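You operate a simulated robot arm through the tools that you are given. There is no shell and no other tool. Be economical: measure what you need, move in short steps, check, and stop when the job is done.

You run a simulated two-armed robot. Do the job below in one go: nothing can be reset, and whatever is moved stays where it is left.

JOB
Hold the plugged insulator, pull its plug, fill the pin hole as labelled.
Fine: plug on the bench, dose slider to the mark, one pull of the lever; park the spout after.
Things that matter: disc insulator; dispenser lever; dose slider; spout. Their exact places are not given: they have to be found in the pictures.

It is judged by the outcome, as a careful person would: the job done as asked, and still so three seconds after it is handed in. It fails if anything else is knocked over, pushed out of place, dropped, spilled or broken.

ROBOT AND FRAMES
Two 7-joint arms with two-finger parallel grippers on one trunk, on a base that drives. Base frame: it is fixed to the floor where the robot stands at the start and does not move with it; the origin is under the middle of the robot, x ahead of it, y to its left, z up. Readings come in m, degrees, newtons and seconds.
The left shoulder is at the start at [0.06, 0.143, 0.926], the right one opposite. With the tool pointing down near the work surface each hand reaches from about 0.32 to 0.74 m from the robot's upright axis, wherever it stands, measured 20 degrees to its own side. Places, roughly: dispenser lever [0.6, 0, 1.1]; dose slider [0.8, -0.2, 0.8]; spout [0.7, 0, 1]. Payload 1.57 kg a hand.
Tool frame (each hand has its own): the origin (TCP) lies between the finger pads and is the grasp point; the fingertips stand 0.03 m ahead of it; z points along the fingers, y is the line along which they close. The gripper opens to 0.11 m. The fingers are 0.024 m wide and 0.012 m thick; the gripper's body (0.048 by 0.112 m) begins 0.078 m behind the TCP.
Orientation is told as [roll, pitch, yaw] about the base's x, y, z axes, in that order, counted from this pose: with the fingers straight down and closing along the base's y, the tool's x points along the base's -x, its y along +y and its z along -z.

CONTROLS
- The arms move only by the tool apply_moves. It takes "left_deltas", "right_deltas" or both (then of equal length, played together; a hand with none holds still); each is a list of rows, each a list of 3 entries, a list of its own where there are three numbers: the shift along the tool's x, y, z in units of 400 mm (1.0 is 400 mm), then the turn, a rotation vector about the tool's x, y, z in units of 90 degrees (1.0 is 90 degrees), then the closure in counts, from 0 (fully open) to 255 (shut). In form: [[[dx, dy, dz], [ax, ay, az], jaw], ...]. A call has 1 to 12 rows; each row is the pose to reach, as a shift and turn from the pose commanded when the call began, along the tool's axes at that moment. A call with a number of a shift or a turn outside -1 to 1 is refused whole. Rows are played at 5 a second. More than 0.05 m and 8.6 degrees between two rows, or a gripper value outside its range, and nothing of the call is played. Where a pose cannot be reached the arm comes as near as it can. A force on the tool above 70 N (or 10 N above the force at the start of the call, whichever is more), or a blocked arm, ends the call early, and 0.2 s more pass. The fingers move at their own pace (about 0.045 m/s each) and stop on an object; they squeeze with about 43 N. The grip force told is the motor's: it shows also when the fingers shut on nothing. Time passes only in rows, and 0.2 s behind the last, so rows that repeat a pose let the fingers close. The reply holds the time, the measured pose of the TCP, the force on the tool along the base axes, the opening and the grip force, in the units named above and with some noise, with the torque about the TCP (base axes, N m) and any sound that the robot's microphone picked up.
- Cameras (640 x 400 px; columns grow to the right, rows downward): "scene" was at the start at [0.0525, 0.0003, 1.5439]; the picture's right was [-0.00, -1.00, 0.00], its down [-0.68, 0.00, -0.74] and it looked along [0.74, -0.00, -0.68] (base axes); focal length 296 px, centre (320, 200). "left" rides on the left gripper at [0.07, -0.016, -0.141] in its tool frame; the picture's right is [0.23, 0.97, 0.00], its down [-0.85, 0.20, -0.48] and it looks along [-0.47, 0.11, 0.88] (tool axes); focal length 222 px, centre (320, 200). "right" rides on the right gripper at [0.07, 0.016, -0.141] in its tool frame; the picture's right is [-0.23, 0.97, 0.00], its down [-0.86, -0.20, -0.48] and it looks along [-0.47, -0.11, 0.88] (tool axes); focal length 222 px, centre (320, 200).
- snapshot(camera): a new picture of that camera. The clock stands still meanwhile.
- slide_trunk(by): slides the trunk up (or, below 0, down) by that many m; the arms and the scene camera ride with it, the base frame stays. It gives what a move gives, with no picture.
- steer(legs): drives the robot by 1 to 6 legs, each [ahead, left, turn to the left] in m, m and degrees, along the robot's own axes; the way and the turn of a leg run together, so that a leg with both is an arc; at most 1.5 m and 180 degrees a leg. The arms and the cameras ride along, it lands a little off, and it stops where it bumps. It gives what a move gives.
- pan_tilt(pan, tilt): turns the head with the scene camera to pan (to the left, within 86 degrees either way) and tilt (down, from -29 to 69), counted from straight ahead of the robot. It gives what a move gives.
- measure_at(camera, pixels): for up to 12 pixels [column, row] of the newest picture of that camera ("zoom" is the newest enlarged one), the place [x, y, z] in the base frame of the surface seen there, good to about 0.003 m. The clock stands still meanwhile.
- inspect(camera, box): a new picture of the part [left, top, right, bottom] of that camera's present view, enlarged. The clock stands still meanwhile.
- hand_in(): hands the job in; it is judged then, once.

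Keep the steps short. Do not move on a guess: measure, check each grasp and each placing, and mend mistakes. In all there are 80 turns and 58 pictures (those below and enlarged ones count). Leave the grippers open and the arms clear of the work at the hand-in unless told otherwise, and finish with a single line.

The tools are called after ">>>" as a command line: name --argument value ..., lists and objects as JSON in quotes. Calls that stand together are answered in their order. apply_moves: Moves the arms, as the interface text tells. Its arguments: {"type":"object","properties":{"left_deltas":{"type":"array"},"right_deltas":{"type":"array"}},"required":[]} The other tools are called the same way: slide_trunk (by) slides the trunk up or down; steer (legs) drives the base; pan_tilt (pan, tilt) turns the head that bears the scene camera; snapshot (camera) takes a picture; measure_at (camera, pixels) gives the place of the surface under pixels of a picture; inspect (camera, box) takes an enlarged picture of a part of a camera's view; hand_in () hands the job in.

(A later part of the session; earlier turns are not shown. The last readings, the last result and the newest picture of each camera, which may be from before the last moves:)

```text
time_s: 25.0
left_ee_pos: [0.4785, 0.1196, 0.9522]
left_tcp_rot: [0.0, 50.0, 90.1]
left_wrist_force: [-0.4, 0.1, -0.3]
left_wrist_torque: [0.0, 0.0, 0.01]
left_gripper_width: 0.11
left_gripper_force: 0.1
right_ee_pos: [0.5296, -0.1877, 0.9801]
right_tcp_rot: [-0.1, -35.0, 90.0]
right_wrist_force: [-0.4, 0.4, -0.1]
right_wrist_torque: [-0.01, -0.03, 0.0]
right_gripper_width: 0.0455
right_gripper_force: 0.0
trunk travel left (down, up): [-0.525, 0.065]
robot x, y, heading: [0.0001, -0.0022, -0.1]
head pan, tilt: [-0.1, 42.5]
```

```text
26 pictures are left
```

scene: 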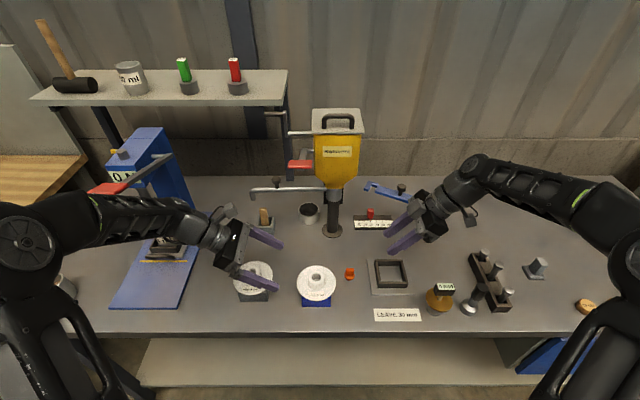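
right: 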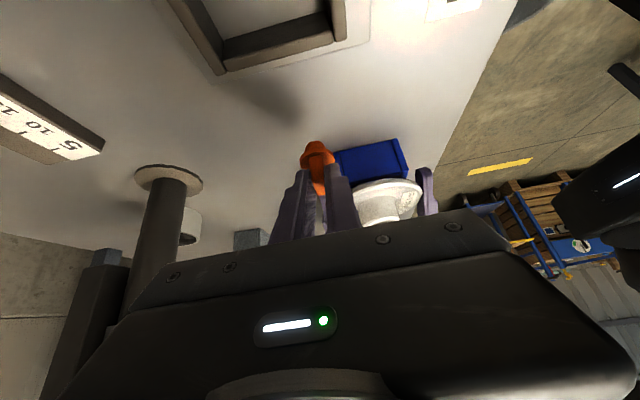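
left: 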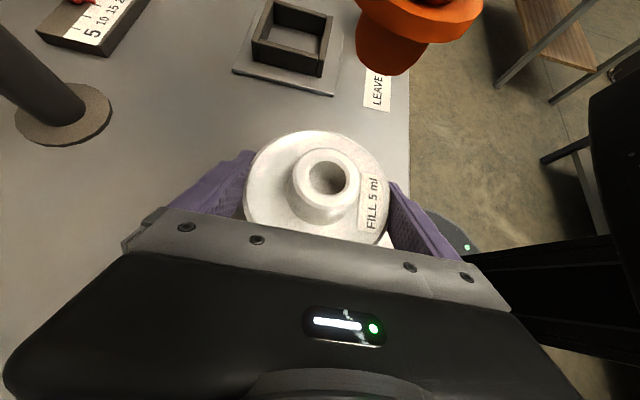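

The plug stands on the bench at (350,273) and the disc is in place. Next is the slider, which I'll reach from the front, under the blue arm. First both hands retreat and untilt.

>>> apply_moves --right_deltas '[[[0.003, 0.03, -0.04], [0, 0, 0], 150], [[0.006, 0.06, -0.08], [0, 0.07, 0], 150], [[0.01, 0.1, -0.12], [0, 0.14, 0], 150], [[0.013, 0.14, -0.16], [0, 0.21, 0], 150], [[0.018, 0.17, -0.2], [0, 0.28, 0], 150], [[0.022, 0.2, -0.23], [0, 0.35, 0], 150], [[0.022, 0.2, -0.23], [0, 0.389, 0], 150], [[0.022, 0.2, -0.23], [0, 0.389, 0], 150]]' --left_deltas '[[[0.01, 0.01, -0.07], [0, 0, 0], 0], [[0.02, 0.02, -0.14], [0, -0.09, 0], 0], [[0.03, 0.03, -0.21], [0, -0.18, 0], 0], [[0.04, 0.04, -0.28], [0, -0.27, 0], 0], [[0.05, 0.05, -0.35], [0, -0.36, 0], 0], [[0.06, 0.06, -0.42], [0, -0.45, 0], 0], [[0.078, 0.075, -0.49], [0, -0.54, 0], 0], [[0.078, 0.075, -0.49], [0, -0.5556, 0], 0]]'

```text
time_s: 26.8
left_ee_pos: [0.4503, 0.2506, 1.1026]
left_tcp_rot: [-0.1, -0.1, 90.0]
left_wrist_force: [0.3, -0.2, -0.8]
left_wrist_torque: [0.03, 0.0, -0.02]
left_gripper_width: 0.1101
left_gripper_force: 0.2
right_ee_pos: [0.4505, -0.2484, 1.0488]
right_tcp_rot: [0.0, 0.1, 90.0]
right_wrist_force: [0.1, -0.3, 0.1]
right_wrist_torque: [-0.01, 0.0, 0.0]
right_gripper_width: 0.0453
right_gripper_force: 0.1
trunk travel left (down, up): [-0.525, 0.065]
robot x, y, heading: [0.0017, -0.0028, 0.1]
head pan, tilt: [-0.1, 42.5]
```

>>> apply_moves --right_deltas '[[[0, 0, 0], [0, 0, 0.09], 150], [[0, 0, 0], [0, 0, 0.18], 150], [[0, 0, 0], [0, 0, 0.27], 150], [[0, 0, 0], [0, 0, 0.36], 150], [[0, 0, 0], [0, 0, 0.45], 150], [[0, 0, 0], [0, 0, 0.54], 150], [[0, 0, 0], [0, 0, 0.63], 150], [[0, 0, 0], [0, 0, 0.72], 150], [[0, 0, 0], [0, 0, 0.81], 150], [[0, 0, 0], [0, 0, 0.9], 150], [[0, 0, 0], [0, 0, 0.95], 150], [[0, 0, 0], [0, 0, 1], 150]]' --left_deltas '[[[0, 0, 0], [0, 0, 0.09], 0], [[0, 0, 0], [0, 0, 0.18], 0], [[0, 0, 0], [0, 0, 0.27], 0], [[0, 0, 0], [0, 0, 0.36], 0], [[0, 0, 0], [0, 0, 0.45], 0], [[0, 0, 0], [0, 0, 0.54], 0], [[0, 0, 0], [0, 0, 0.63], 0], [[0, 0, 0], [0, 0, 0.72], 0], [[0, 0, 0], [0, 0, 0.81], 0], [[0, 0, 0], [0, 0, 0.9], 0], [[0, 0, 0], [0, 0, 0.95], 0], [[0, 0, 0], [0, 0, 1], 0]]'

```text
time_s: 29.4
left_ee_pos: [0.4473, 0.2487, 1.0998]
left_tcp_rot: [0.0, 0.1, 0.0]
left_wrist_force: [0.1, 0.6, 0.4]
left_wrist_torque: [0.02, 0.01, 0.01]
left_gripper_width: 0.1102
left_gripper_force: 0.2
right_ee_pos: [0.45, -0.2468, 1.0484]
right_tcp_rot: [0.0, 0.0, -0.2]
right_wrist_force: [0.3, 0.1, -0.8]
right_wrist_torque: [0.01, 0.02, 0.02]
right_gripper_width: 0.0452
right_gripper_force: 0.1
trunk travel left (down, up): [-0.525, 0.065]
robot x, y, heading: [0.0029, 0.002, -0.0]
head pan, tilt: [-0.1, 42.5]
```

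Now I tilt the right hand 55° forward and move it to a point 0.16 m short of the slider.

>>> apply_moves --right_deltas '[[[-0.05, 0.03, 0.0], [0, -0.09, 0], 150], [[-0.1, 0.06, 0.03], [0, -0.18, 0], 150], [[-0.17, 0.09, 0.07], [0, -0.27, 0], 150], [[-0.24, 0.12, 0.12], [0, -0.36, 0], 150], [[-0.31, 0.15, 0.17], [0, -0.45, 0], 150], [[-0.37, 0.17, 0.23], [0, -0.54, 0], 150], [[-0.4275, 0.1875, 0.285], [0, -0.611, 0], 150], [[-0.4275, 0.1875, 0.285], [0, -0.611, 0], 150]]'

>>> snapshot --camera "right"

>>> snapshot --camera "scene"

```text
time_s: 31.2
left_ee_pos: [0.4486, 0.2495, 1.1009]
left_tcp_rot: [0.0, 0.0, 0.1]
left_wrist_force: [-0.2, -1.0, -0.1]
left_wrist_torque: [0.0, -0.02, 0.01]
left_gripper_width: 0.1096
left_gripper_force: 0.1
right_ee_pos: [0.6205, -0.1715, 0.934]
right_tcp_rot: [0.1, -55.0, -0.2]
right_wrist_force: [-0.2, -1.1, -0.1]
right_wrist_torque: [0.01, -0.01, 0.01]
right_gripper_width: 0.0454
right_gripper_force: 0.1
trunk travel left (down, up): [-0.525, 0.065]
robot x, y, heading: [0.0008, 0.0002, 0.2]
head pan, tilt: [-0.1, 42.5]
```

```text
25 pictures are left
```

right: 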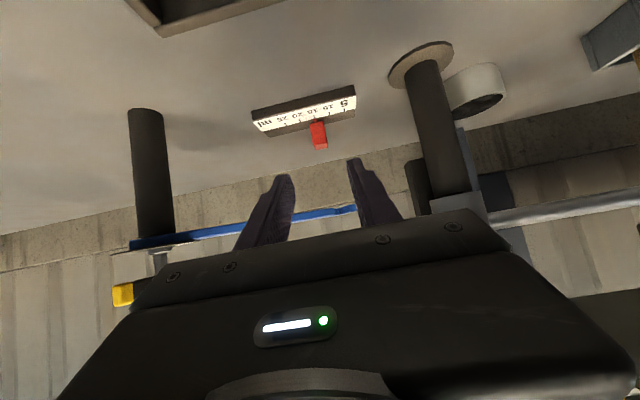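

```text
24 pictures are left
```

scene: 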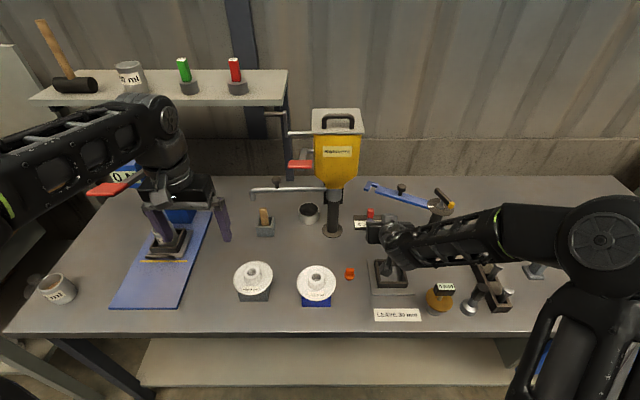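

>>> measure_at --camera "right" --pixels '[[318, 128], [319, 146], [313, 135], [326, 135], [345, 104], [270, 178], [355, 162], [340, 211], [290, 222]]'

```text
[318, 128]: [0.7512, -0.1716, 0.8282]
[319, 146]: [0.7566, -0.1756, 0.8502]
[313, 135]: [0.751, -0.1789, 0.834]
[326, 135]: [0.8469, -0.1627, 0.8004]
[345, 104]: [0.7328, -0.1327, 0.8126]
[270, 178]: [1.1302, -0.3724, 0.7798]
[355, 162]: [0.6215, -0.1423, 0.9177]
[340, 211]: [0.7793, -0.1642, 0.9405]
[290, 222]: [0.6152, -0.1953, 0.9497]
```

The slider centre is y≈-0.172 and the blue arm's underside about z 0.94. I advance 0.16 m along the finger direction.

>>> apply_moves --right_deltas '[[[0, 0, 0.1], [0, 0, 0], 150], [[0, 0, 0.19], [0, 0, 0], 150], [[0, 0, 0.26], [0, 0, 0], 150], [[0, 0, 0.32], [0, 0, 0], 150], [[0, 0, 0.36], [0, 0, 0], 150], [[0, 0, 0.385], [0, 0, 0], 150], [[0, 0, 0.4], [0, 0, 0], 150], [[0, 0, 0.4], [0, 0, 0], 150]]'

>>> snapshot --camera "right"

>>> inspect --camera "scene" --box '[320, 170, 460, 260]'

```text
time_s: 33.0
left_ee_pos: [0.4498, 0.2475, 1.1005]
left_tcp_rot: [0.0, 0.0, 0.0]
left_wrist_force: [-0.2, -0.3, -0.3]
left_wrist_torque: [-0.01, 0.03, 0.03]
left_gripper_width: 0.1101
left_gripper_force: 0.0
right_ee_pos: [0.754, -0.1726, 0.8441]
right_tcp_rot: [-0.1, -55.0, -0.1]
right_wrist_force: [-0.4, 0.5, -0.4]
right_wrist_torque: [0.02, 0.0, 0.01]
right_gripper_width: 0.0454
right_gripper_force: 0.1
trunk travel left (down, up): [-0.525, 0.065]
robot x, y, heading: [0.0027, -0.0027, 0.0]
head pan, tilt: [-0.1, 42.5]
```

```text
23 pictures are left
```

right: 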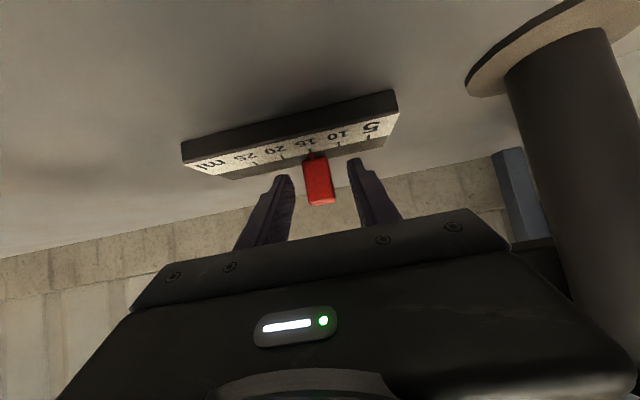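

```text
4.44 times, centred on (390, 215) of scene
```

zoom: 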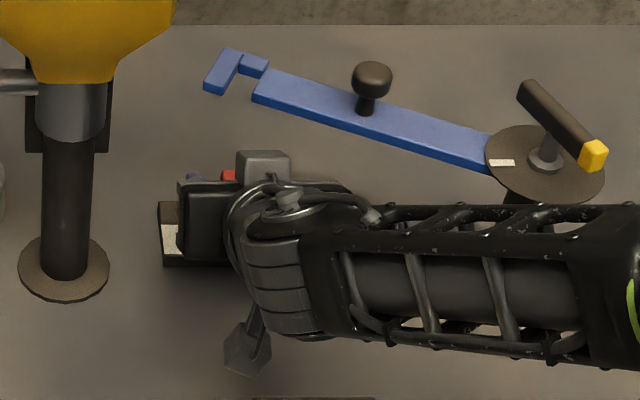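

The slider sits between the fingers. I close on it gently.

>>> apply_moves --right_deltas '[[[0, 0, 0], [0, 0, 0], 180], [[0, 0, 0], [0, 0, 0], 205], [[0, 0, 0], [0, 0, 0], 225], [[0, 0, 0], [0, 0, 0], 225]]'

>>> inspect --camera "right" --box '[160, 70, 420, 230]'

```text
time_s: 34.0
left_ee_pos: [0.4501, 0.2496, 1.0995]
left_tcp_rot: [0.1, -0.1, -0.1]
left_wrist_force: [-0.2, 1.2, 0.1]
left_wrist_torque: [-0.01, -0.03, 0.01]
left_gripper_width: 0.1098
left_gripper_force: 0.1
right_ee_pos: [0.7534, -0.1721, 0.8433]
right_tcp_rot: [0.0, -55.0, 0.0]
right_wrist_force: [0.8, 1.0, -0.2]
right_wrist_torque: [-0.09, 0.06, -0.03]
right_gripper_width: 0.0197
right_gripper_force: 29.6
trunk travel left (down, up): [-0.525, 0.065]
robot x, y, heading: [-0.0004, 0.002, 0.0]
head pan, tilt: [-0.1, 42.5]
```

```text
2.46 times, centred on (290, 150) of right
```

zoom: 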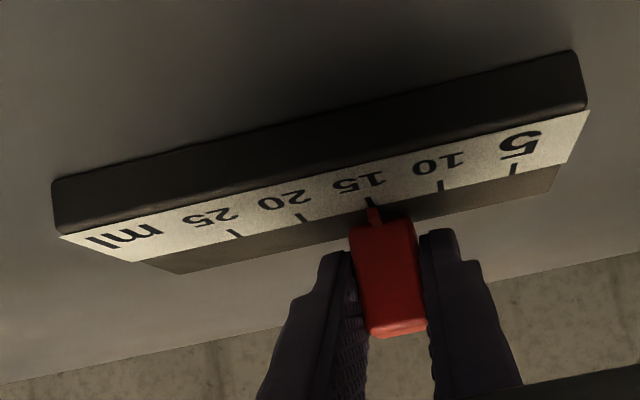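

Gripped, and the pointer is on 15. I'll measure the pointer and the 5 tick from here to get the exact travel.

>>> measure_at --camera "zoom" --pixels '[[514, 168], [441, 185], [370, 203], [303, 218], [235, 233], [373, 215]]'

```text
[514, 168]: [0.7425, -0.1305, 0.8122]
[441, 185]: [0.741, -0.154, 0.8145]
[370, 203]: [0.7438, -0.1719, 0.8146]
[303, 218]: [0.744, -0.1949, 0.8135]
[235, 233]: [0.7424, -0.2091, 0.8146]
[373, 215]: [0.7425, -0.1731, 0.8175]
```

Two tick spacings come to about 0.0395 m. I slide it along +y.

>>> apply_moves --right_deltas '[[[0, 0.015, 0], [0, 0, 0], 225], [[0, 0.035, 0], [0, 0, 0], 225], [[0, 0.055, 0], [0, 0, 0], 225], [[0, 0.075, 0], [0, 0, 0], 225], [[0, 0.09, 0], [0, 0, 0], 225], [[0, 0.0985, 0], [0, 0, 0], 225], [[0, 0.0985, 0], [0, 0, 0], 225]]'

>>> inspect --camera "right" --box '[240, 90, 370, 190]'

```text
time_s: 35.6
left_ee_pos: [0.4504, 0.2497, 1.0994]
left_tcp_rot: [0.0, 0.0, 0.0]
left_wrist_force: [-0.2, 0.2, -0.8]
left_wrist_torque: [-0.01, -0.02, 0.06]
left_gripper_width: 0.1101
left_gripper_force: 0.0
right_ee_pos: [0.753, -0.1321, 0.8428]
right_tcp_rot: [0.1, -55.0, 0.0]
right_wrist_force: [3.6, 0.2, 0.1]
right_wrist_torque: [-0.03, -0.14, 0.07]
right_gripper_width: 0.0198
right_gripper_force: 33.9
trunk travel left (down, up): [-0.525, 0.065]
robot x, y, heading: [0.0009, 0.0016, 0.1]
head pan, tilt: [-0.1, 42.5]
```

```text
4.00 times, centred on (305, 140) of right
```

zoom: 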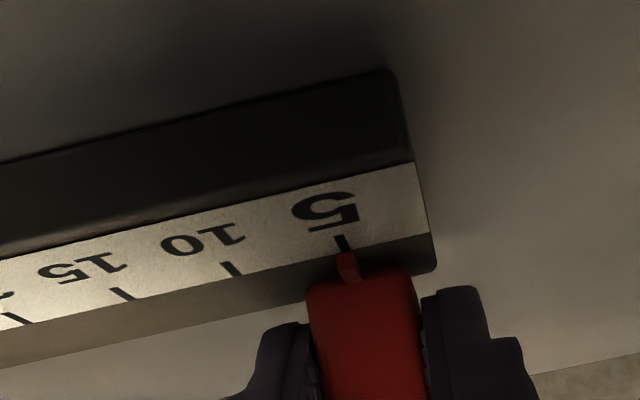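

The pointer is in line with the 5 tick. I release it, back straight out and then retreat.

>>> apply_moves --right_deltas '[[[0, 0, 0], [0, 0, 0], 200], [[0, 0, 0], [0, 0, 0], 170], [[0, 0, 0], [0, 0, 0], 150], [[0, 0, -0.03], [0, 0, 0], 150], [[0, 0, -0.09], [0, 0, 0], 150], [[0, 0, -0.18], [0, 0, 0], 150], [[0, -0.04, -0.28], [0, 0, 0], 150], [[0, -0.1, -0.39], [0, 0, 0], 150], [[0, -0.18, -0.48], [0, 0, 0], 150], [[0, -0.28, -0.54], [0, 0, 0], 150], [[0, -0.36, -0.6], [0, 0, 0], 150]]'

>>> snapshot --camera "scene"

>>> inspect --camera "scene" --box '[350, 200, 400, 235]'

```text
refused: row 8 steps farther than a row can; nothing moved
```

```text
19 pictures are left
```

scene: 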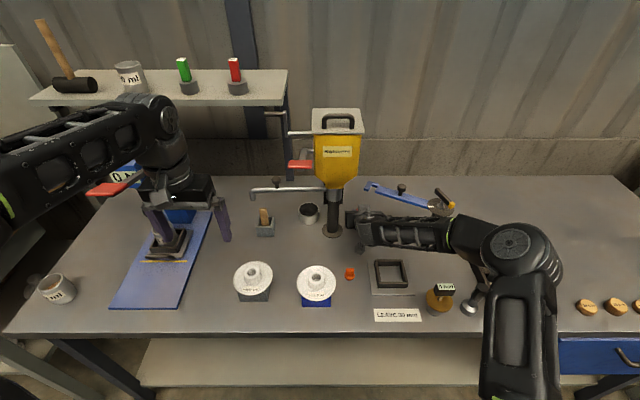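

```text
11.43 times, centred on (375, 218) of scene
```

zoom: 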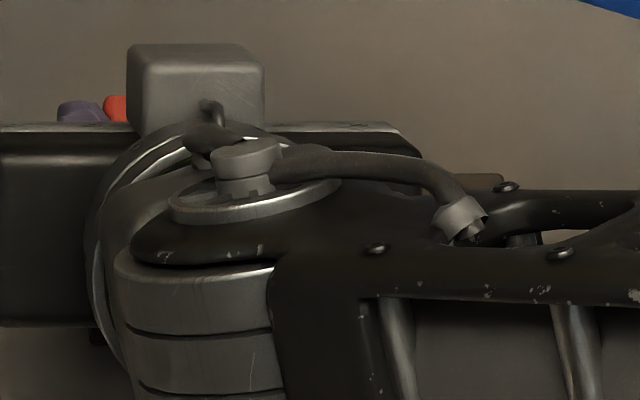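

One row was too long, so nothing moved. I repeat with shorter steps, straight back first.

>>> apply_moves --right_deltas '[[[0, 0, 0], [0, 0, 0], 200], [[0, 0, 0], [0, 0, 0], 170], [[0, 0, 0], [0, 0, 0], 150], [[0, 0, -0.03], [0, 0, 0], 150], [[0, 0, -0.09], [0, 0, 0], 150], [[0, 0, -0.18], [0, 0, 0], 150], [[0, 0, -0.28], [0, 0, 0], 150], [[0, -0.02, -0.38], [0, 0, 0], 150], [[0, -0.08, -0.46], [0, 0, 0], 150], [[0, -0.16, -0.53], [0, 0, 0], 150], [[0, -0.25, -0.58], [0, 0, 0], 150], [[0, -0.33, -0.62], [0, 0, 0], 150]]'

>>> snapshot --camera "scene"

>>> inspect --camera "scene" --box '[350, 200, 400, 235]'

```text
time_s: 38.2
left_ee_pos: [0.4485, 0.2478, 1.0999]
left_tcp_rot: [-0.1, 0.0, 0.0]
left_wrist_force: [0.2, 0.6, -0.1]
left_wrist_torque: [0.03, -0.01, -0.01]
left_gripper_width: 0.1102
left_gripper_force: 0.0
right_ee_pos: [0.5485, -0.2644, 0.9846]
right_tcp_rot: [0.0, -54.9, 0.0]
right_wrist_force: [0.8, 0.3, 1.0]
right_wrist_torque: [-0.03, 0.04, -0.03]
right_gripper_width: 0.0455
right_gripper_force: 0.0
trunk travel left (down, up): [-0.525, 0.065]
robot x, y, heading: [0.0001, 0.0004, 0.1]
head pan, tilt: [-0.1, 42.5]
```

```text
17 pictures are left
```

scene: 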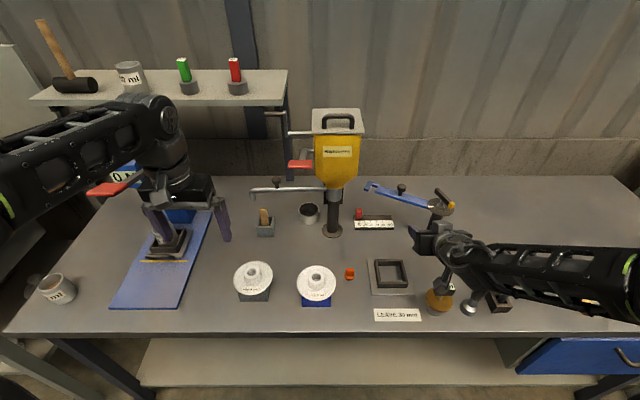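

```text
11.43 times, centred on (375, 218) of scene
```

zoom: 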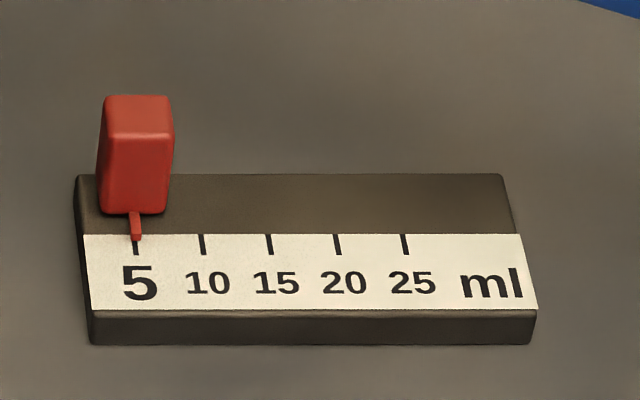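

The slider reads 5. Next is the spout. I'll approach its knob at (0.708, 0.121, ~1.02) with the left hand from the front left, clear of the red lever, so I first yaw that hand 30° clockwise.

>>> apply_moves --left_deltas '[[[0, 0, 0], [0, 0, 0.085], 60], [[0, 0, 0], [0, 0, 0.17], 110], [[0, 0, 0], [0, 0, 0.255], 139], [[0, 0, 0], [0, 0, 0.333], 139], [[0, 0, 0], [0, 0, 0.333], 139]]'

```text
time_s: 39.4
left_ee_pos: [0.4504, 0.2496, 1.1002]
left_tcp_rot: [0.0, 0.0, -30.1]
left_wrist_force: [-0.7, 0.1, 0.6]
left_wrist_torque: [0.0, 0.0, 0.03]
left_gripper_width: 0.0504
left_gripper_force: 0.0
right_ee_pos: [0.5484, -0.2658, 0.9838]
right_tcp_rot: [-0.1, -54.9, 0.1]
right_wrist_force: [-0.2, -0.2, -1.3]
right_wrist_torque: [0.03, 0.01, -0.02]
right_gripper_width: 0.0453
right_gripper_force: 0.0
trunk travel left (down, up): [-0.525, 0.065]
robot x, y, heading: [-0.0003, 0.001, -0.1]
head pan, tilt: [-0.1, 42.5]
```

>>> apply_moves --left_deltas '[[[-0.07, 0.006, 0], [0, -0.08, 0], 139], [[-0.14, 0.012, 0], [0, -0.16, 0], 139], [[-0.21, 0.02, 0], [0, -0.24, 0], 139], [[-0.28, 0.025, 0], [0, -0.32, 0], 139], [[-0.35, 0.03, 0], [0, -0.4, 0], 139], [[-0.42, 0.038, 0], [0, -0.48, 0], 139], [[-0.485, 0.044, 0.002], [0, -0.5556, 0], 139], [[-0.485, 0.044, 0.002], [0, -0.5556, 0], 139]]'

>>> snapshot --camera "left"

```text
time_s: 41.2
left_ee_pos: [0.6258, 0.1688, 1.0999]
left_tcp_rot: [0.1, -50.1, -30.0]
left_wrist_force: [1.2, 0.5, 0.6]
left_wrist_torque: [0.01, -0.03, -0.02]
left_gripper_width: 0.0501
left_gripper_force: 0.1
right_ee_pos: [0.5475, -0.2665, 0.9842]
right_tcp_rot: [0.0, -55.0, 0.1]
right_wrist_force: [-0.7, 0.0, -0.2]
right_wrist_torque: [0.02, -0.03, 0.0]
right_gripper_width: 0.0454
right_gripper_force: 0.0
trunk travel left (down, up): [-0.525, 0.065]
robot x, y, heading: [0.0012, -0.0005, -0.1]
head pan, tilt: [-0.1, 42.5]
```

```text
15 pictures are left
```

left: 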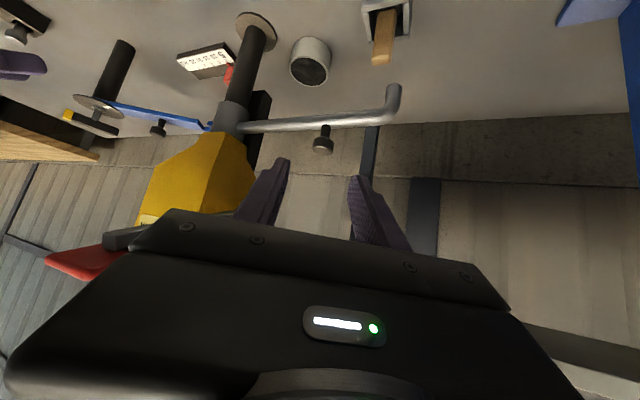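

>>> measure_at --camera "left" --pixels '[[322, 150], [322, 142], [325, 131], [315, 146], [331, 146], [350, 120], [285, 124], [288, 165], [352, 180], [393, 90], [85, 262], [245, 122]]'

```text
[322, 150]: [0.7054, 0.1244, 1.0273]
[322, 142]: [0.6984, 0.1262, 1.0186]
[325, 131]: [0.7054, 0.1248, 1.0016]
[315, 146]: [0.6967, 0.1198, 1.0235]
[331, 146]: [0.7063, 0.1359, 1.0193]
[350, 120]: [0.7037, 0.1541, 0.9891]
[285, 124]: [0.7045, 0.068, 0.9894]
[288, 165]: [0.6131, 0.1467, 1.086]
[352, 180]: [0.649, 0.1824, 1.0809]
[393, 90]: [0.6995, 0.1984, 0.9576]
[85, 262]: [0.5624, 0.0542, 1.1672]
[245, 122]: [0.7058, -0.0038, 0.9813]
```

The knob head is centred near (0.709, 0.122, 1.019) and the pipe top is at about 0.993. I advance 0.11 m with the fingers open around the knob.

>>> apply_moves --left_deltas '[[[0, 0.001, 0.07], [0, 0, 0], 139], [[-0.002, 0.002, 0.14], [0, 0, 0], 139], [[-0.005, 0.0025, 0.2], [0, 0, 0], 139], [[-0.005, 0.0025, 0.25], [0, 0, 0], 139], [[-0.005, 0.0025, 0.277], [0, 0, 0], 139], [[-0.005, 0.0025, 0.277], [0, 0, 0], 139]]'

>>> inspect --camera "left" --box '[220, 60, 440, 220]'

```text
time_s: 42.6
left_ee_pos: [0.7017, 0.1244, 1.029]
left_tcp_rot: [0.0, -50.1, -30.0]
left_wrist_force: [-0.5, 0.0, 0.9]
left_wrist_torque: [-0.01, 0.02, -0.02]
left_gripper_width: 0.0504
left_gripper_force: 0.1
right_ee_pos: [0.5492, -0.2655, 0.9833]
right_tcp_rot: [0.0, -55.0, 0.0]
right_wrist_force: [0.0, 0.0, -0.2]
right_wrist_torque: [0.01, 0.0, 0.01]
right_gripper_width: 0.0453
right_gripper_force: 0.0
trunk travel left (down, up): [-0.525, 0.065]
robot x, y, heading: [-0.0001, 0.002, 0.0]
head pan, tilt: [-0.1, 42.5]
```

```text
2.50 times, centred on (330, 140) of left
```

zoom: 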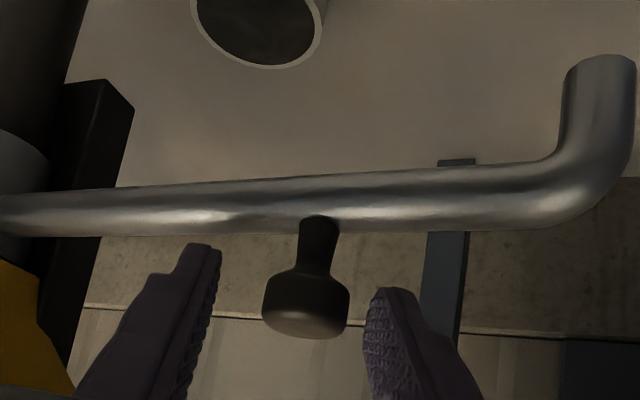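

The knob sits about 4 mm toward the +y finger. I shift the hand by that much, then close.

>>> apply_moves --left_deltas '[[[0, 0.01, 0], [0, 0, 0], 139], [[0, 0.01, 0], [0, 0, 0], 170], [[0, 0.01, 0], [0, 0, 0], 195], [[0, 0.01, 0], [0, 0, 0], 215], [[0, 0.01, 0], [0, 0, 0], 215]]'

>>> inspect --camera "left" --box '[220, 60, 440, 220]'

```text
time_s: 43.8
left_ee_pos: [0.7026, 0.1273, 1.0297]
left_tcp_rot: [0.0, -50.0, -30.0]
left_wrist_force: [-1.0, -2.9, -1.3]
left_wrist_torque: [-0.15, -0.02, -0.06]
left_gripper_width: 0.0255
left_gripper_force: 30.2
right_ee_pos: [0.549, -0.2651, 0.9842]
right_tcp_rot: [0.1, -55.1, 0.0]
right_wrist_force: [0.4, 0.3, -0.2]
right_wrist_torque: [0.0, 0.0, 0.03]
right_gripper_width: 0.0453
right_gripper_force: 0.0
trunk travel left (down, up): [-0.525, 0.065]
robot x, y, heading: [0.0001, -0.001, 0.1]
head pan, tilt: [-0.1, 42.5]
```

```text
2.50 times, centred on (330, 140) of left
```

zoom: 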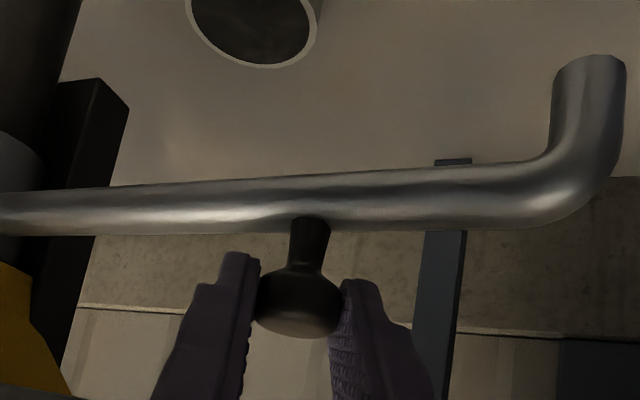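

The knob is gripped at width 0.0255. I swing the spout along its arc (axis about (0.7125, -0.0405), radius 0.1625), halfway first.

>>> apply_moves --left_deltas '[[[0.0266, -0.0273, -0.0317], [0, 0, 0], 225], [[0.0509, -0.0596, -0.0605], [0, 0, 0], 225], [[0.0724, -0.0962, -0.0862], [0, 0, 0], 225], [[0.0909, -0.1366, -0.1082], [0, 0, 0], 225], [[0.1062, -0.1801, -0.1263], [0, 0, 0], 225], [[0.1178, -0.2263, -0.1402], [0, 0, 0], 225]]'

>>> snapshot --camera "scene"

```text
time_s: 45.2
left_ee_pos: [0.5933, 0.0877, 1.0292]
left_tcp_rot: [-0.1, -50.0, -29.9]
left_wrist_force: [-3.5, 5.7, 3.3]
left_wrist_torque: [0.27, 0.4, 0.22]
left_gripper_width: 0.0257
left_gripper_force: 36.9
right_ee_pos: [0.5488, -0.2649, 0.985]
right_tcp_rot: [0.0, -55.1, 0.1]
right_wrist_force: [0.4, -0.2, 0.9]
right_wrist_torque: [0.0, -0.04, 0.0]
right_gripper_width: 0.0453
right_gripper_force: 0.0
trunk travel left (down, up): [-0.525, 0.065]
robot x, y, heading: [-0.0006, -0.0, -0.1]
head pan, tilt: [-0.1, 42.5]
```

```text
12 pictures are left
```

scene: 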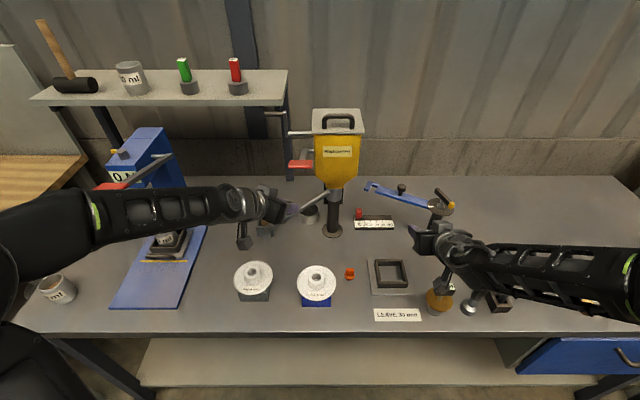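

The spout swings freely with small forces. I continue to about 77.5°, over the disc hole.

>>> apply_moves --left_deltas '[[[0.0081, -0.048, -0.0096], [0, 0, 0], 225], [[0.0122, -0.0972, -0.0145], [0, 0, 0], 225], [[0.0125, -0.1468, -0.0149], [0, 0, 0], 225], [[0.0089, -0.1961, -0.0106], [0, 0, 0], 225], [[0.004, -0.2307, -0.0046], [0, 0, 0], 225], [[0.0008, -0.2476, -0.0008], [0, 0, 0], 225], [[0.0008, -0.2476, -0.0008], [0, 0, 0], 225]]'

>>> inspect --camera "scene" --box '[270, 180, 400, 310]'

```text
time_s: 46.8
left_ee_pos: [0.545, 0.0012, 1.0305]
left_tcp_rot: [0.0, -50.0, -30.0]
left_wrist_force: [-1.2, 0.6, 0.4]
left_wrist_torque: [-0.23, -0.3, 0.2]
left_gripper_width: 0.0259
left_gripper_force: 36.9
right_ee_pos: [0.5489, -0.2654, 0.9846]
right_tcp_rot: [0.0, -55.1, 0.1]
right_wrist_force: [-0.3, 0.6, 0.5]
right_wrist_torque: [0.02, 0.0, -0.01]
right_gripper_width: 0.0453
right_gripper_force: 0.1
trunk travel left (down, up): [-0.525, 0.065]
robot x, y, heading: [0.0032, 0.0009, 0.4]
head pan, tilt: [-0.1, 42.5]
```

```text
3.08 times, centred on (335, 245) of scene
```

zoom: 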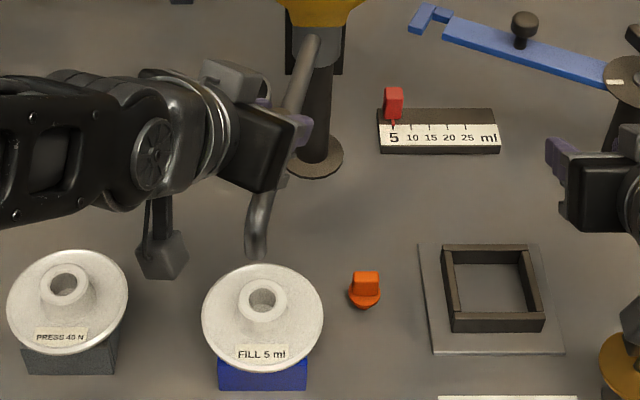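

The spout tip is at (256,250) in the zoom and the hole at (262,297). I'll measure both.

>>> measure_at --camera "zoom" --pixels '[[246, 245], [266, 245], [256, 235], [255, 252], [243, 298], [283, 298], [262, 283], [262, 318], [262, 267], [262, 355], [203, 315], [322, 315]]'

```text
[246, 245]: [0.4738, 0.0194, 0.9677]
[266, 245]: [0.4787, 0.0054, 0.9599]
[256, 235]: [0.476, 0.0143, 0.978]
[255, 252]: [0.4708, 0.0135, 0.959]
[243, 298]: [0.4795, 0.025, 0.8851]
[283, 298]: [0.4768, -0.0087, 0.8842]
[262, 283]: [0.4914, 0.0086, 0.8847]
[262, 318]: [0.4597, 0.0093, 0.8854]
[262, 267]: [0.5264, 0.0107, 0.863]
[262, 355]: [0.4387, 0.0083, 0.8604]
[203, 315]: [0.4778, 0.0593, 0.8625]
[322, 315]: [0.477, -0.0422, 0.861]
```

The tip centre is about (0.478, 0.013) and the hole centre (0.477, 0.0085), so I turn about 1° further.

>>> apply_moves --left_deltas '[[[-0.001, -0.004, 0.001], [0, 0, 0], 225], [[-0.0016, -0.0078, 0.0018], [0, 0, 0], 225], [[-0.0016, -0.0078, 0.0018], [0, 0, 0], 225]]'

>>> inspect --camera "scene" --box '[280, 225, 360, 305]'

```text
time_s: 47.6
left_ee_pos: [0.544, -0.0012, 1.0298]
left_tcp_rot: [0.0, -49.9, -29.9]
left_wrist_force: [-1.1, 1.4, -3.0]
left_wrist_torque: [-0.12, -0.11, 0.35]
left_gripper_width: 0.0258
left_gripper_force: 37.1
right_ee_pos: [0.5493, -0.2646, 0.9835]
right_tcp_rot: [-0.1, -55.0, 0.0]
right_wrist_force: [-0.6, -0.5, 0.2]
right_wrist_torque: [0.01, 0.0, 0.03]
right_gripper_width: 0.0452
right_gripper_force: 0.1
trunk travel left (down, up): [-0.525, 0.065]
robot x, y, heading: [-0.0001, 0.0027, 0.0]
head pan, tilt: [-0.1, 42.5]
```

```text
5.00 times, centred on (320, 265) of scene
```

zoom: 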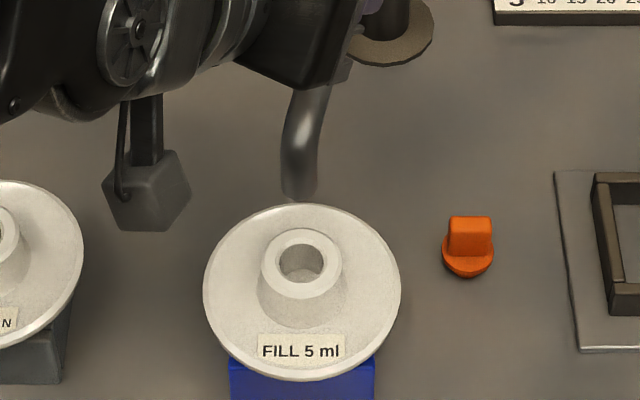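

>>> measure_at --camera "zoom" --pixels '[[285, 175], [298, 175], [314, 175], [298, 192], [298, 185], [264, 262], [339, 262], [301, 234], [301, 292], [280, 262], [322, 262]]'

```text
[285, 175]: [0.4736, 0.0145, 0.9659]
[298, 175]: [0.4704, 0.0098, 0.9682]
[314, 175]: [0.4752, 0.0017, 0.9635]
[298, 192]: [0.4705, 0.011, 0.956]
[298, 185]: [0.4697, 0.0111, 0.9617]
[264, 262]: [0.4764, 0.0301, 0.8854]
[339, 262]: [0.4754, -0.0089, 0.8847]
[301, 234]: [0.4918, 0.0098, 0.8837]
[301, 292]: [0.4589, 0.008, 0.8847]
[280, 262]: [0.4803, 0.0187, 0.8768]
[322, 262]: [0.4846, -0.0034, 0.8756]
```

The tip centre (y≈0.0098) is now over the hole centre (y≈0.0095, x within 2–3 mm). I release the knob and back out along the fingers.

>>> apply_moves --left_deltas '[[[0, 0, 0], [0, 0, 0], 205], [[0, 0, 0], [0, 0, 0], 180], [[0, 0, 0], [0, 0, 0], 150], [[0, 0, 0], [0, 0, 0], 139], [[0, 0, -0.05], [0, 0, 0], 139], [[0, 0, -0.12], [0, 0, 0], 139], [[0, 0, -0.2], [0, 0, 0], 150], [[0, 0, -0.28], [0, 0, 0], 200], [[0, 0, -0.36], [0, 0, 0], 255], [[0, 0, -0.42], [0, 0, 0], 255], [[0, 0, -0.42], [0, 0, 0], 255]]'

>>> snapshot --camera "scene"

```text
time_s: 50.0
left_ee_pos: [0.4333, 0.0634, 1.1376]
left_tcp_rot: [-0.1, -50.0, -29.9]
left_wrist_force: [0.4, -0.1, 0.0]
left_wrist_torque: [-0.03, 0.01, -0.02]
left_gripper_width: 0.0
left_gripper_force: 21.5
left hand out of reach, approached as far as the arm can: row 7, 8
right_ee_pos: [0.5505, -0.2649, 0.985]
right_tcp_rot: [0.0, -55.0, -0.1]
right_wrist_force: [-0.5, 0.2, 0.0]
right_wrist_torque: [-0.02, -0.04, -0.01]
right_gripper_width: 0.0451
right_gripper_force: 0.1
trunk travel left (down, up): [-0.525, 0.065]
robot x, y, heading: [0.0005, -0.0046, 0.1]
head pan, tilt: [-0.1, 42.5]
```

```text
9 pictures are left
```

scene: 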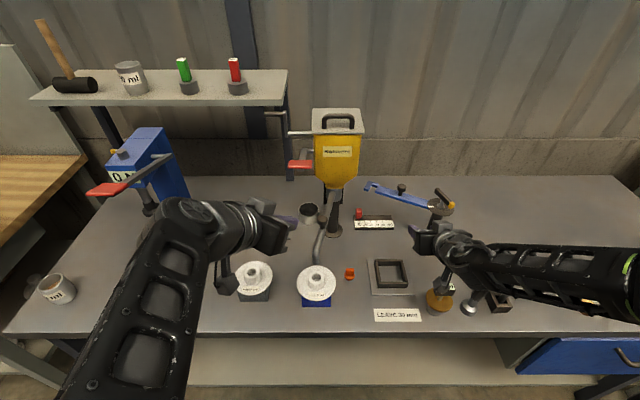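

>>> measure_at --camera "scene" --pixels '[[313, 259], [316, 259], [319, 259], [316, 262], [315, 257], [316, 275], [316, 281], [300, 162], [290, 163], [310, 163], [277, 220]]'

```text
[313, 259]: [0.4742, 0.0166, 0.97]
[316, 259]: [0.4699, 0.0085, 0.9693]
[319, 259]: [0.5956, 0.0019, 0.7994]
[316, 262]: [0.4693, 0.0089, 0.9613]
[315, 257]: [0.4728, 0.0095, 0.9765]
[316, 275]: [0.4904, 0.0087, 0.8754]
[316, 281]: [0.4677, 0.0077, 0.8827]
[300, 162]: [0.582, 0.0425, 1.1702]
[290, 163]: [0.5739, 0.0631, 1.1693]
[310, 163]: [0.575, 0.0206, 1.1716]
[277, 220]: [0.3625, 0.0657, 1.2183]
```

The spout stayed in place. The lever paddle is centred at (0.577, 0.042, 1.170). With the left fingers closed, I rise first and then go over the paddle, about 2 cm above it.

>>> apply_moves --left_deltas '[[[-0.055, 0, -0.046], [0, 0, 0], 255], [[-0.11, 0, -0.092], [0, 0, 0], 255], [[-0.165, 0, -0.138], [0, 0, 0], 255], [[-0.215, 0.035, -0.08], [0, 0, 0], 255], [[-0.265, 0.07, -0.02], [0, 0, 0], 255], [[-0.31, 0.1, 0.035], [0, 0, 0], 255], [[-0.358, 0.135, 0.092], [0, 0, 0], 255], [[-0.358, 0.135, 0.092], [0, 0, 0], 255]]'

>>> inspect --camera "scene" --box '[260, 100, 380, 220]'

```text
time_s: 51.8
left_ee_pos: [0.5644, 0.049, 1.2232]
left_tcp_rot: [0.1, -50.1, -30.1]
left_wrist_force: [-0.5, -0.3, -0.1]
left_wrist_torque: [0.03, 0.01, 0.03]
left_gripper_width: 0.0001
left_gripper_force: 21.5
right_ee_pos: [0.5497, -0.2648, 0.9843]
right_tcp_rot: [0.1, -55.0, 0.0]
right_wrist_force: [-0.8, -0.1, 0.1]
right_wrist_torque: [-0.02, -0.01, -0.07]
right_gripper_width: 0.0454
right_gripper_force: 0.1
trunk travel left (down, up): [-0.525, 0.065]
robot x, y, heading: [-0.0024, -0.0019, 0.0]
head pan, tilt: [-0.1, 42.5]
```

```text
3.33 times, centred on (320, 160) of scene
```

zoom: 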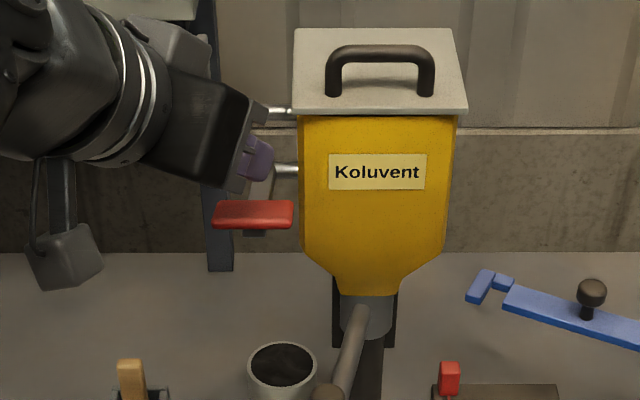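

The fingers are over the paddle. I press straight down in 1 cm steps as one continuous stroke, watching force and sound.

>>> apply_moves --left_deltas '[[[0.0192, 0, 0.0161], [0, 0, 0], 255], [[0.0383, 0, 0.0322], [0, 0, 0], 255], [[0.0574, 0, 0.0482], [0, 0, 0], 255], [[0.0766, 0, 0.0643], [0, 0, 0], 255], [[0.0957, 0, 0.0804], [0, 0, 0], 255], [[0.1149, 0, 0.0965], [0, 0, 0], 255]]'

```text
time_s: 53.2
left_ee_pos: [0.5645, 0.05, 1.1636]
left_tcp_rot: [0.1, -50.0, -30.0]
left_wrist_force: [0.5, -0.3, 1.4]
left_wrist_torque: [0.03, -0.05, 0.01]
left_gripper_width: 0.0002
left_gripper_force: 21.6
right_ee_pos: [0.5493, -0.2647, 0.9844]
right_tcp_rot: [-0.1, -55.0, 0.0]
right_wrist_force: [0.2, 0.3, -0.2]
right_wrist_torque: [-0.01, 0.03, -0.02]
right_gripper_width: 0.0453
right_gripper_force: 0.0
trunk travel left (down, up): [-0.525, 0.065]
robot x, y, heading: [-0.002, 0.0008, -0.0]
head pan, tilt: [-0.1, 42.5]
```

>>> inspect --camera "scene" --box '[260, 100, 380, 220]'

```text
3.33 times, centred on (320, 160) of scene
```

zoom: 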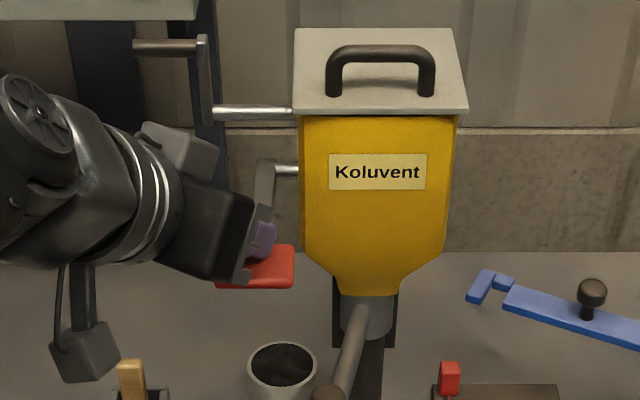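

The paddle is moving down under the fingers. I continue the same stroke.

>>> apply_moves --left_deltas '[[[0.0192, 0, 0.0161], [0, 0, 0], 255], [[0.0383, 0, 0.0322], [0, 0, 0], 255], [[0.0574, 0, 0.0482], [0, 0, 0], 255], [[0.0766, 0, 0.0643], [0, 0, 0], 255]]'

```text
time_s: 54.2
left_ee_pos: [0.5638, 0.0498, 1.1245]
left_tcp_rot: [0.0, -50.1, -29.9]
left_wrist_force: [0.1, -0.2, 1.4]
left_wrist_torque: [0.03, -0.04, -0.01]
left_gripper_width: 0.0
left_gripper_force: 21.4
right_ee_pos: [0.5483, -0.2644, 0.9845]
right_tcp_rot: [0.0, -55.0, 0.0]
right_wrist_force: [-0.2, 1.0, 0.5]
right_wrist_torque: [-0.02, 0.01, -0.01]
right_gripper_width: 0.0452
right_gripper_force: 0.1
trunk travel left (down, up): [-0.525, 0.065]
robot x, y, heading: [0.0017, 0.0007, -0.1]
head pan, tilt: [-0.1, 42.5]
```

>>> apply_moves --left_deltas '[[[0.0192, 0, 0.0161], [0, 0, 0], 255], [[0.0383, 0, 0.0322], [0, 0, 0], 255], [[0.0574, 0, 0.0482], [0, 0, 0], 255]]'

>>> inspect --camera "scene" --box '[250, 120, 390, 300]'

```text
time_s: 55.0
left_ee_pos: [0.5641, 0.0495, 1.0944]
left_tcp_rot: [0.0, -49.9, -30.1]
left_wrist_force: [2.6, 1.2, 2.3]
left_wrist_torque: [0.06, -0.09, -0.03]
left_gripper_width: 0.0
left_gripper_force: 21.1
right_ee_pos: [0.5495, -0.2639, 0.9842]
right_tcp_rot: [-0.1, -55.0, 0.0]
right_wrist_force: [-0.7, 0.5, -0.2]
right_wrist_torque: [-0.03, -0.04, 0.01]
right_gripper_width: 0.0455
right_gripper_force: 0.0
trunk travel left (down, up): [-0.525, 0.065]
robot x, y, heading: [-0.0011, 0.0011, 0.2]
head pan, tilt: [-0.1, 42.5]
```

```text
2.22 times, centred on (320, 210) of scene
```

zoom: 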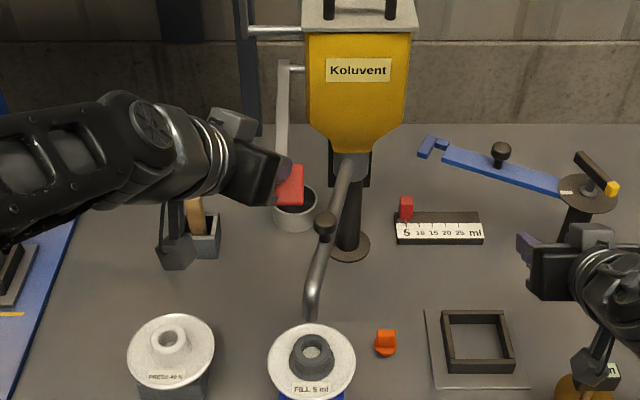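

The hub of the disc now looks dark in this view. I'll look closer before going on.

>>> inspect --camera "scene" --box '[284, 240, 348, 310]'

```text
5.71 times, centred on (316, 275) of scene
```

zoom: 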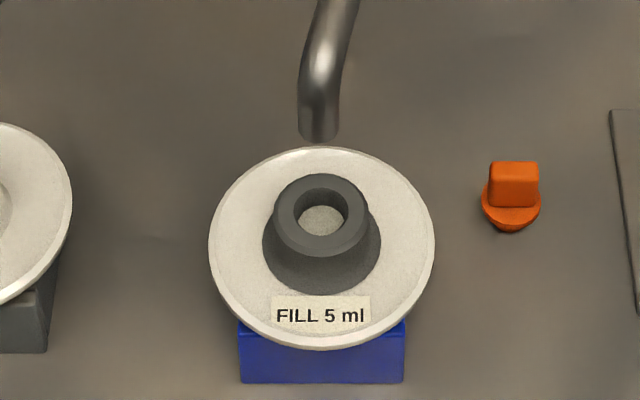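

The hole now shows light compound inside, so a dose came out. I press 1 cm further in the same stroke to see whether the lever is at its stop.

>>> apply_moves --left_deltas '[[[0.0096, 0, 0.008], [0, 0, 0], 255], [[0.0192, 0, 0.0161], [0, 0, 0], 255], [[0.0192, 0, 0.0161], [0, 0, 0], 255]]'

```text
time_s: 55.8
left_ee_pos: [0.5638, 0.049, 1.0869]
left_tcp_rot: [0.1, -50.3, -30.1]
left_wrist_force: [1.1, -0.7, 16.9]
left_wrist_torque: [0.03, -0.35, 0.02]
left_gripper_width: 0.0
left_gripper_force: 21.5
right_ee_pos: [0.5473, -0.2643, 0.9839]
right_tcp_rot: [-0.1, -55.1, 0.0]
right_wrist_force: [0.5, 0.1, 0.6]
right_wrist_torque: [-0.02, 0.0, 0.02]
right_gripper_width: 0.0454
right_gripper_force: 0.0
trunk travel left (down, up): [-0.525, 0.065]
robot x, y, heading: [-0.0017, 0.0004, 0.2]
head pan, tilt: [-0.1, 42.5]
```

17 N means the end stop, so the stroke is complete. I let the hand rise slowly so the lever comes back under control.

>>> apply_moves --left_deltas '[[[-0.0192, 0, -0.0161], [0, 0, 0], 255], [[-0.045, 0, -0.038], [0, 0, 0], 255], [[-0.072, 0, -0.06], [0, 0, 0], 255], [[-0.099, 0, -0.083], [0, 0, 0], 255], [[-0.126, 0, -0.106], [0, 0, 0], 255], [[-0.153, 0, -0.128], [0, 0, 0], 255], [[-0.18, 0, -0.151], [0, 0, 0], 255], [[-0.207, 0, -0.174], [0, 0, 0], 255], [[-0.234, 0, -0.196], [0, 0, 0], 255], [[-0.262, 0, -0.22], [0, 0, 0], 255], [[-0.29, 0, -0.243], [0, 0, 0], 255]]'

>>> snapshot --camera "scene"

```text
time_s: 58.2
left_ee_pos: [0.5633, 0.0497, 1.2358]
left_tcp_rot: [0.1, -50.0, -30.0]
left_wrist_force: [-0.8, -0.8, 0.9]
left_wrist_torque: [0.02, -0.01, 0.0]
left_gripper_width: 0.0
left_gripper_force: 20.9
right_ee_pos: [0.5492, -0.264, 0.9837]
right_tcp_rot: [0.1, -55.0, 0.0]
right_wrist_force: [0.0, -0.3, -0.5]
right_wrist_torque: [0.01, -0.01, 0.01]
right_gripper_width: 0.0453
right_gripper_force: 0.0
trunk travel left (down, up): [-0.525, 0.065]
robot x, y, heading: [0.0001, 0.0045, 0.2]
head pan, tilt: [-0.1, 42.5]
```

```text
4 pictures are left
```

scene: 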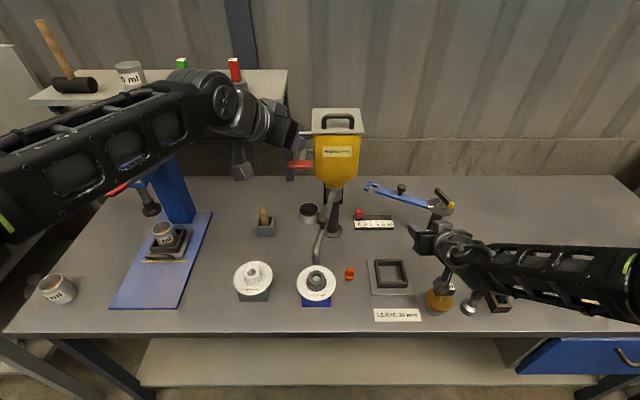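

The lever has sprung back up, and the filled hub stays dark grey with no puddle visible. To park the spout, I first measure the knob and tip in this picture.

>>> measure_at --camera "scene" --pixels '[[322, 215], [322, 218], [322, 221], [319, 218], [325, 218], [316, 259], [330, 200], [319, 240]]'

```text
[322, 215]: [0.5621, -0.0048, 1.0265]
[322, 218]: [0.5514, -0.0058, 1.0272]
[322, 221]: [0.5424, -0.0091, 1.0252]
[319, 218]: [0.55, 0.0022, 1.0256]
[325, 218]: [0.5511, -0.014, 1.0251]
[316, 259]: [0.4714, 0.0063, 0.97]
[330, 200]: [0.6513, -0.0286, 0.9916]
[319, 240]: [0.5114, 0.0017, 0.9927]
```

The knob is still at about (0.552, -0.006). I retrace the way back from the lever, go down, and open the fingers.

>>> apply_moves --left_deltas '[[[0.055, -0.034, -0.053], [0, 0, 0], 255], [[0.11, -0.068, -0.106], [0, 0, 0], 255], [[0.165, -0.102, -0.16], [0, 0, 0], 255], [[0.216, -0.1345, -0.21], [0, 0, 0], 255], [[0.27, -0.1345, -0.165], [0, 0, 0], 200], [[0.325, -0.1345, -0.119], [0, 0, 0], 139], [[0.3805, -0.1345, -0.072], [0, 0, 0], 139], [[0.3805, -0.1345, -0.072], [0, 0, 0], 139], [[0.3805, -0.1345, -0.072], [0, 0, 0], 139]]'

```text
time_s: 60.2
left_ee_pos: [0.4327, 0.0637, 1.137]
left_tcp_rot: [0.0, -50.0, -29.9]
left_wrist_force: [0.3, 0.0, 0.2]
left_wrist_torque: [-0.01, 0.01, -0.02]
left_gripper_width: 0.0502
left_gripper_force: 0.0
right_ee_pos: [0.549, -0.2652, 0.9847]
right_tcp_rot: [0.1, -55.0, 0.0]
right_wrist_force: [-0.3, -1.0, 0.9]
right_wrist_torque: [0.04, 0.02, -0.03]
right_gripper_width: 0.0452
right_gripper_force: 0.0
trunk travel left (down, up): [-0.525, 0.065]
robot x, y, heading: [-0.0023, 0.0017, 0.2]
head pan, tilt: [-0.1, 42.5]
```

I advance 0.168 m along the fingers to the earlier grasp pose and close on the knob.

>>> apply_moves --left_deltas '[[[0, 0, 0.08], [0, 0, 0], 139], [[0, 0, 0.16], [0, 0, 0], 139], [[0, 0, 0.24], [0, 0, 0], 139], [[0, 0, 0.31], [0, 0, 0], 139], [[0, 0, 0.37], [0, 0, 0], 139], [[0, 0, 0.4], [0, 0, 0], 139], [[0, 0, 0.42], [0, 0, 0], 139], [[0, 0, 0.42], [0, 0, 0], 170], [[0, 0, 0.42], [0, 0, 0], 200], [[0, 0, 0.42], [0, 0, 0], 225], [[0, 0, 0.42], [0, 0, 0], 225]]'

```text
time_s: 62.6
left_ee_pos: [0.5449, -0.0016, 1.0295]
left_tcp_rot: [0.0, -50.0, -30.0]
left_wrist_force: [-0.4, 0.7, -0.5]
left_wrist_torque: [-0.06, -0.08, -0.03]
left_gripper_width: 0.0255
left_gripper_force: 33.3
right_ee_pos: [0.549, -0.2646, 0.9841]
right_tcp_rot: [0.0, -55.0, 0.1]
right_wrist_force: [0.5, -0.1, 0.2]
right_wrist_torque: [0.0, -0.04, -0.03]
right_gripper_width: 0.0451
right_gripper_force: 0.0
trunk travel left (down, up): [-0.525, 0.065]
robot x, y, heading: [-0.0002, -0.0006, 0.1]
head pan, tilt: [-0.1, 42.5]
```

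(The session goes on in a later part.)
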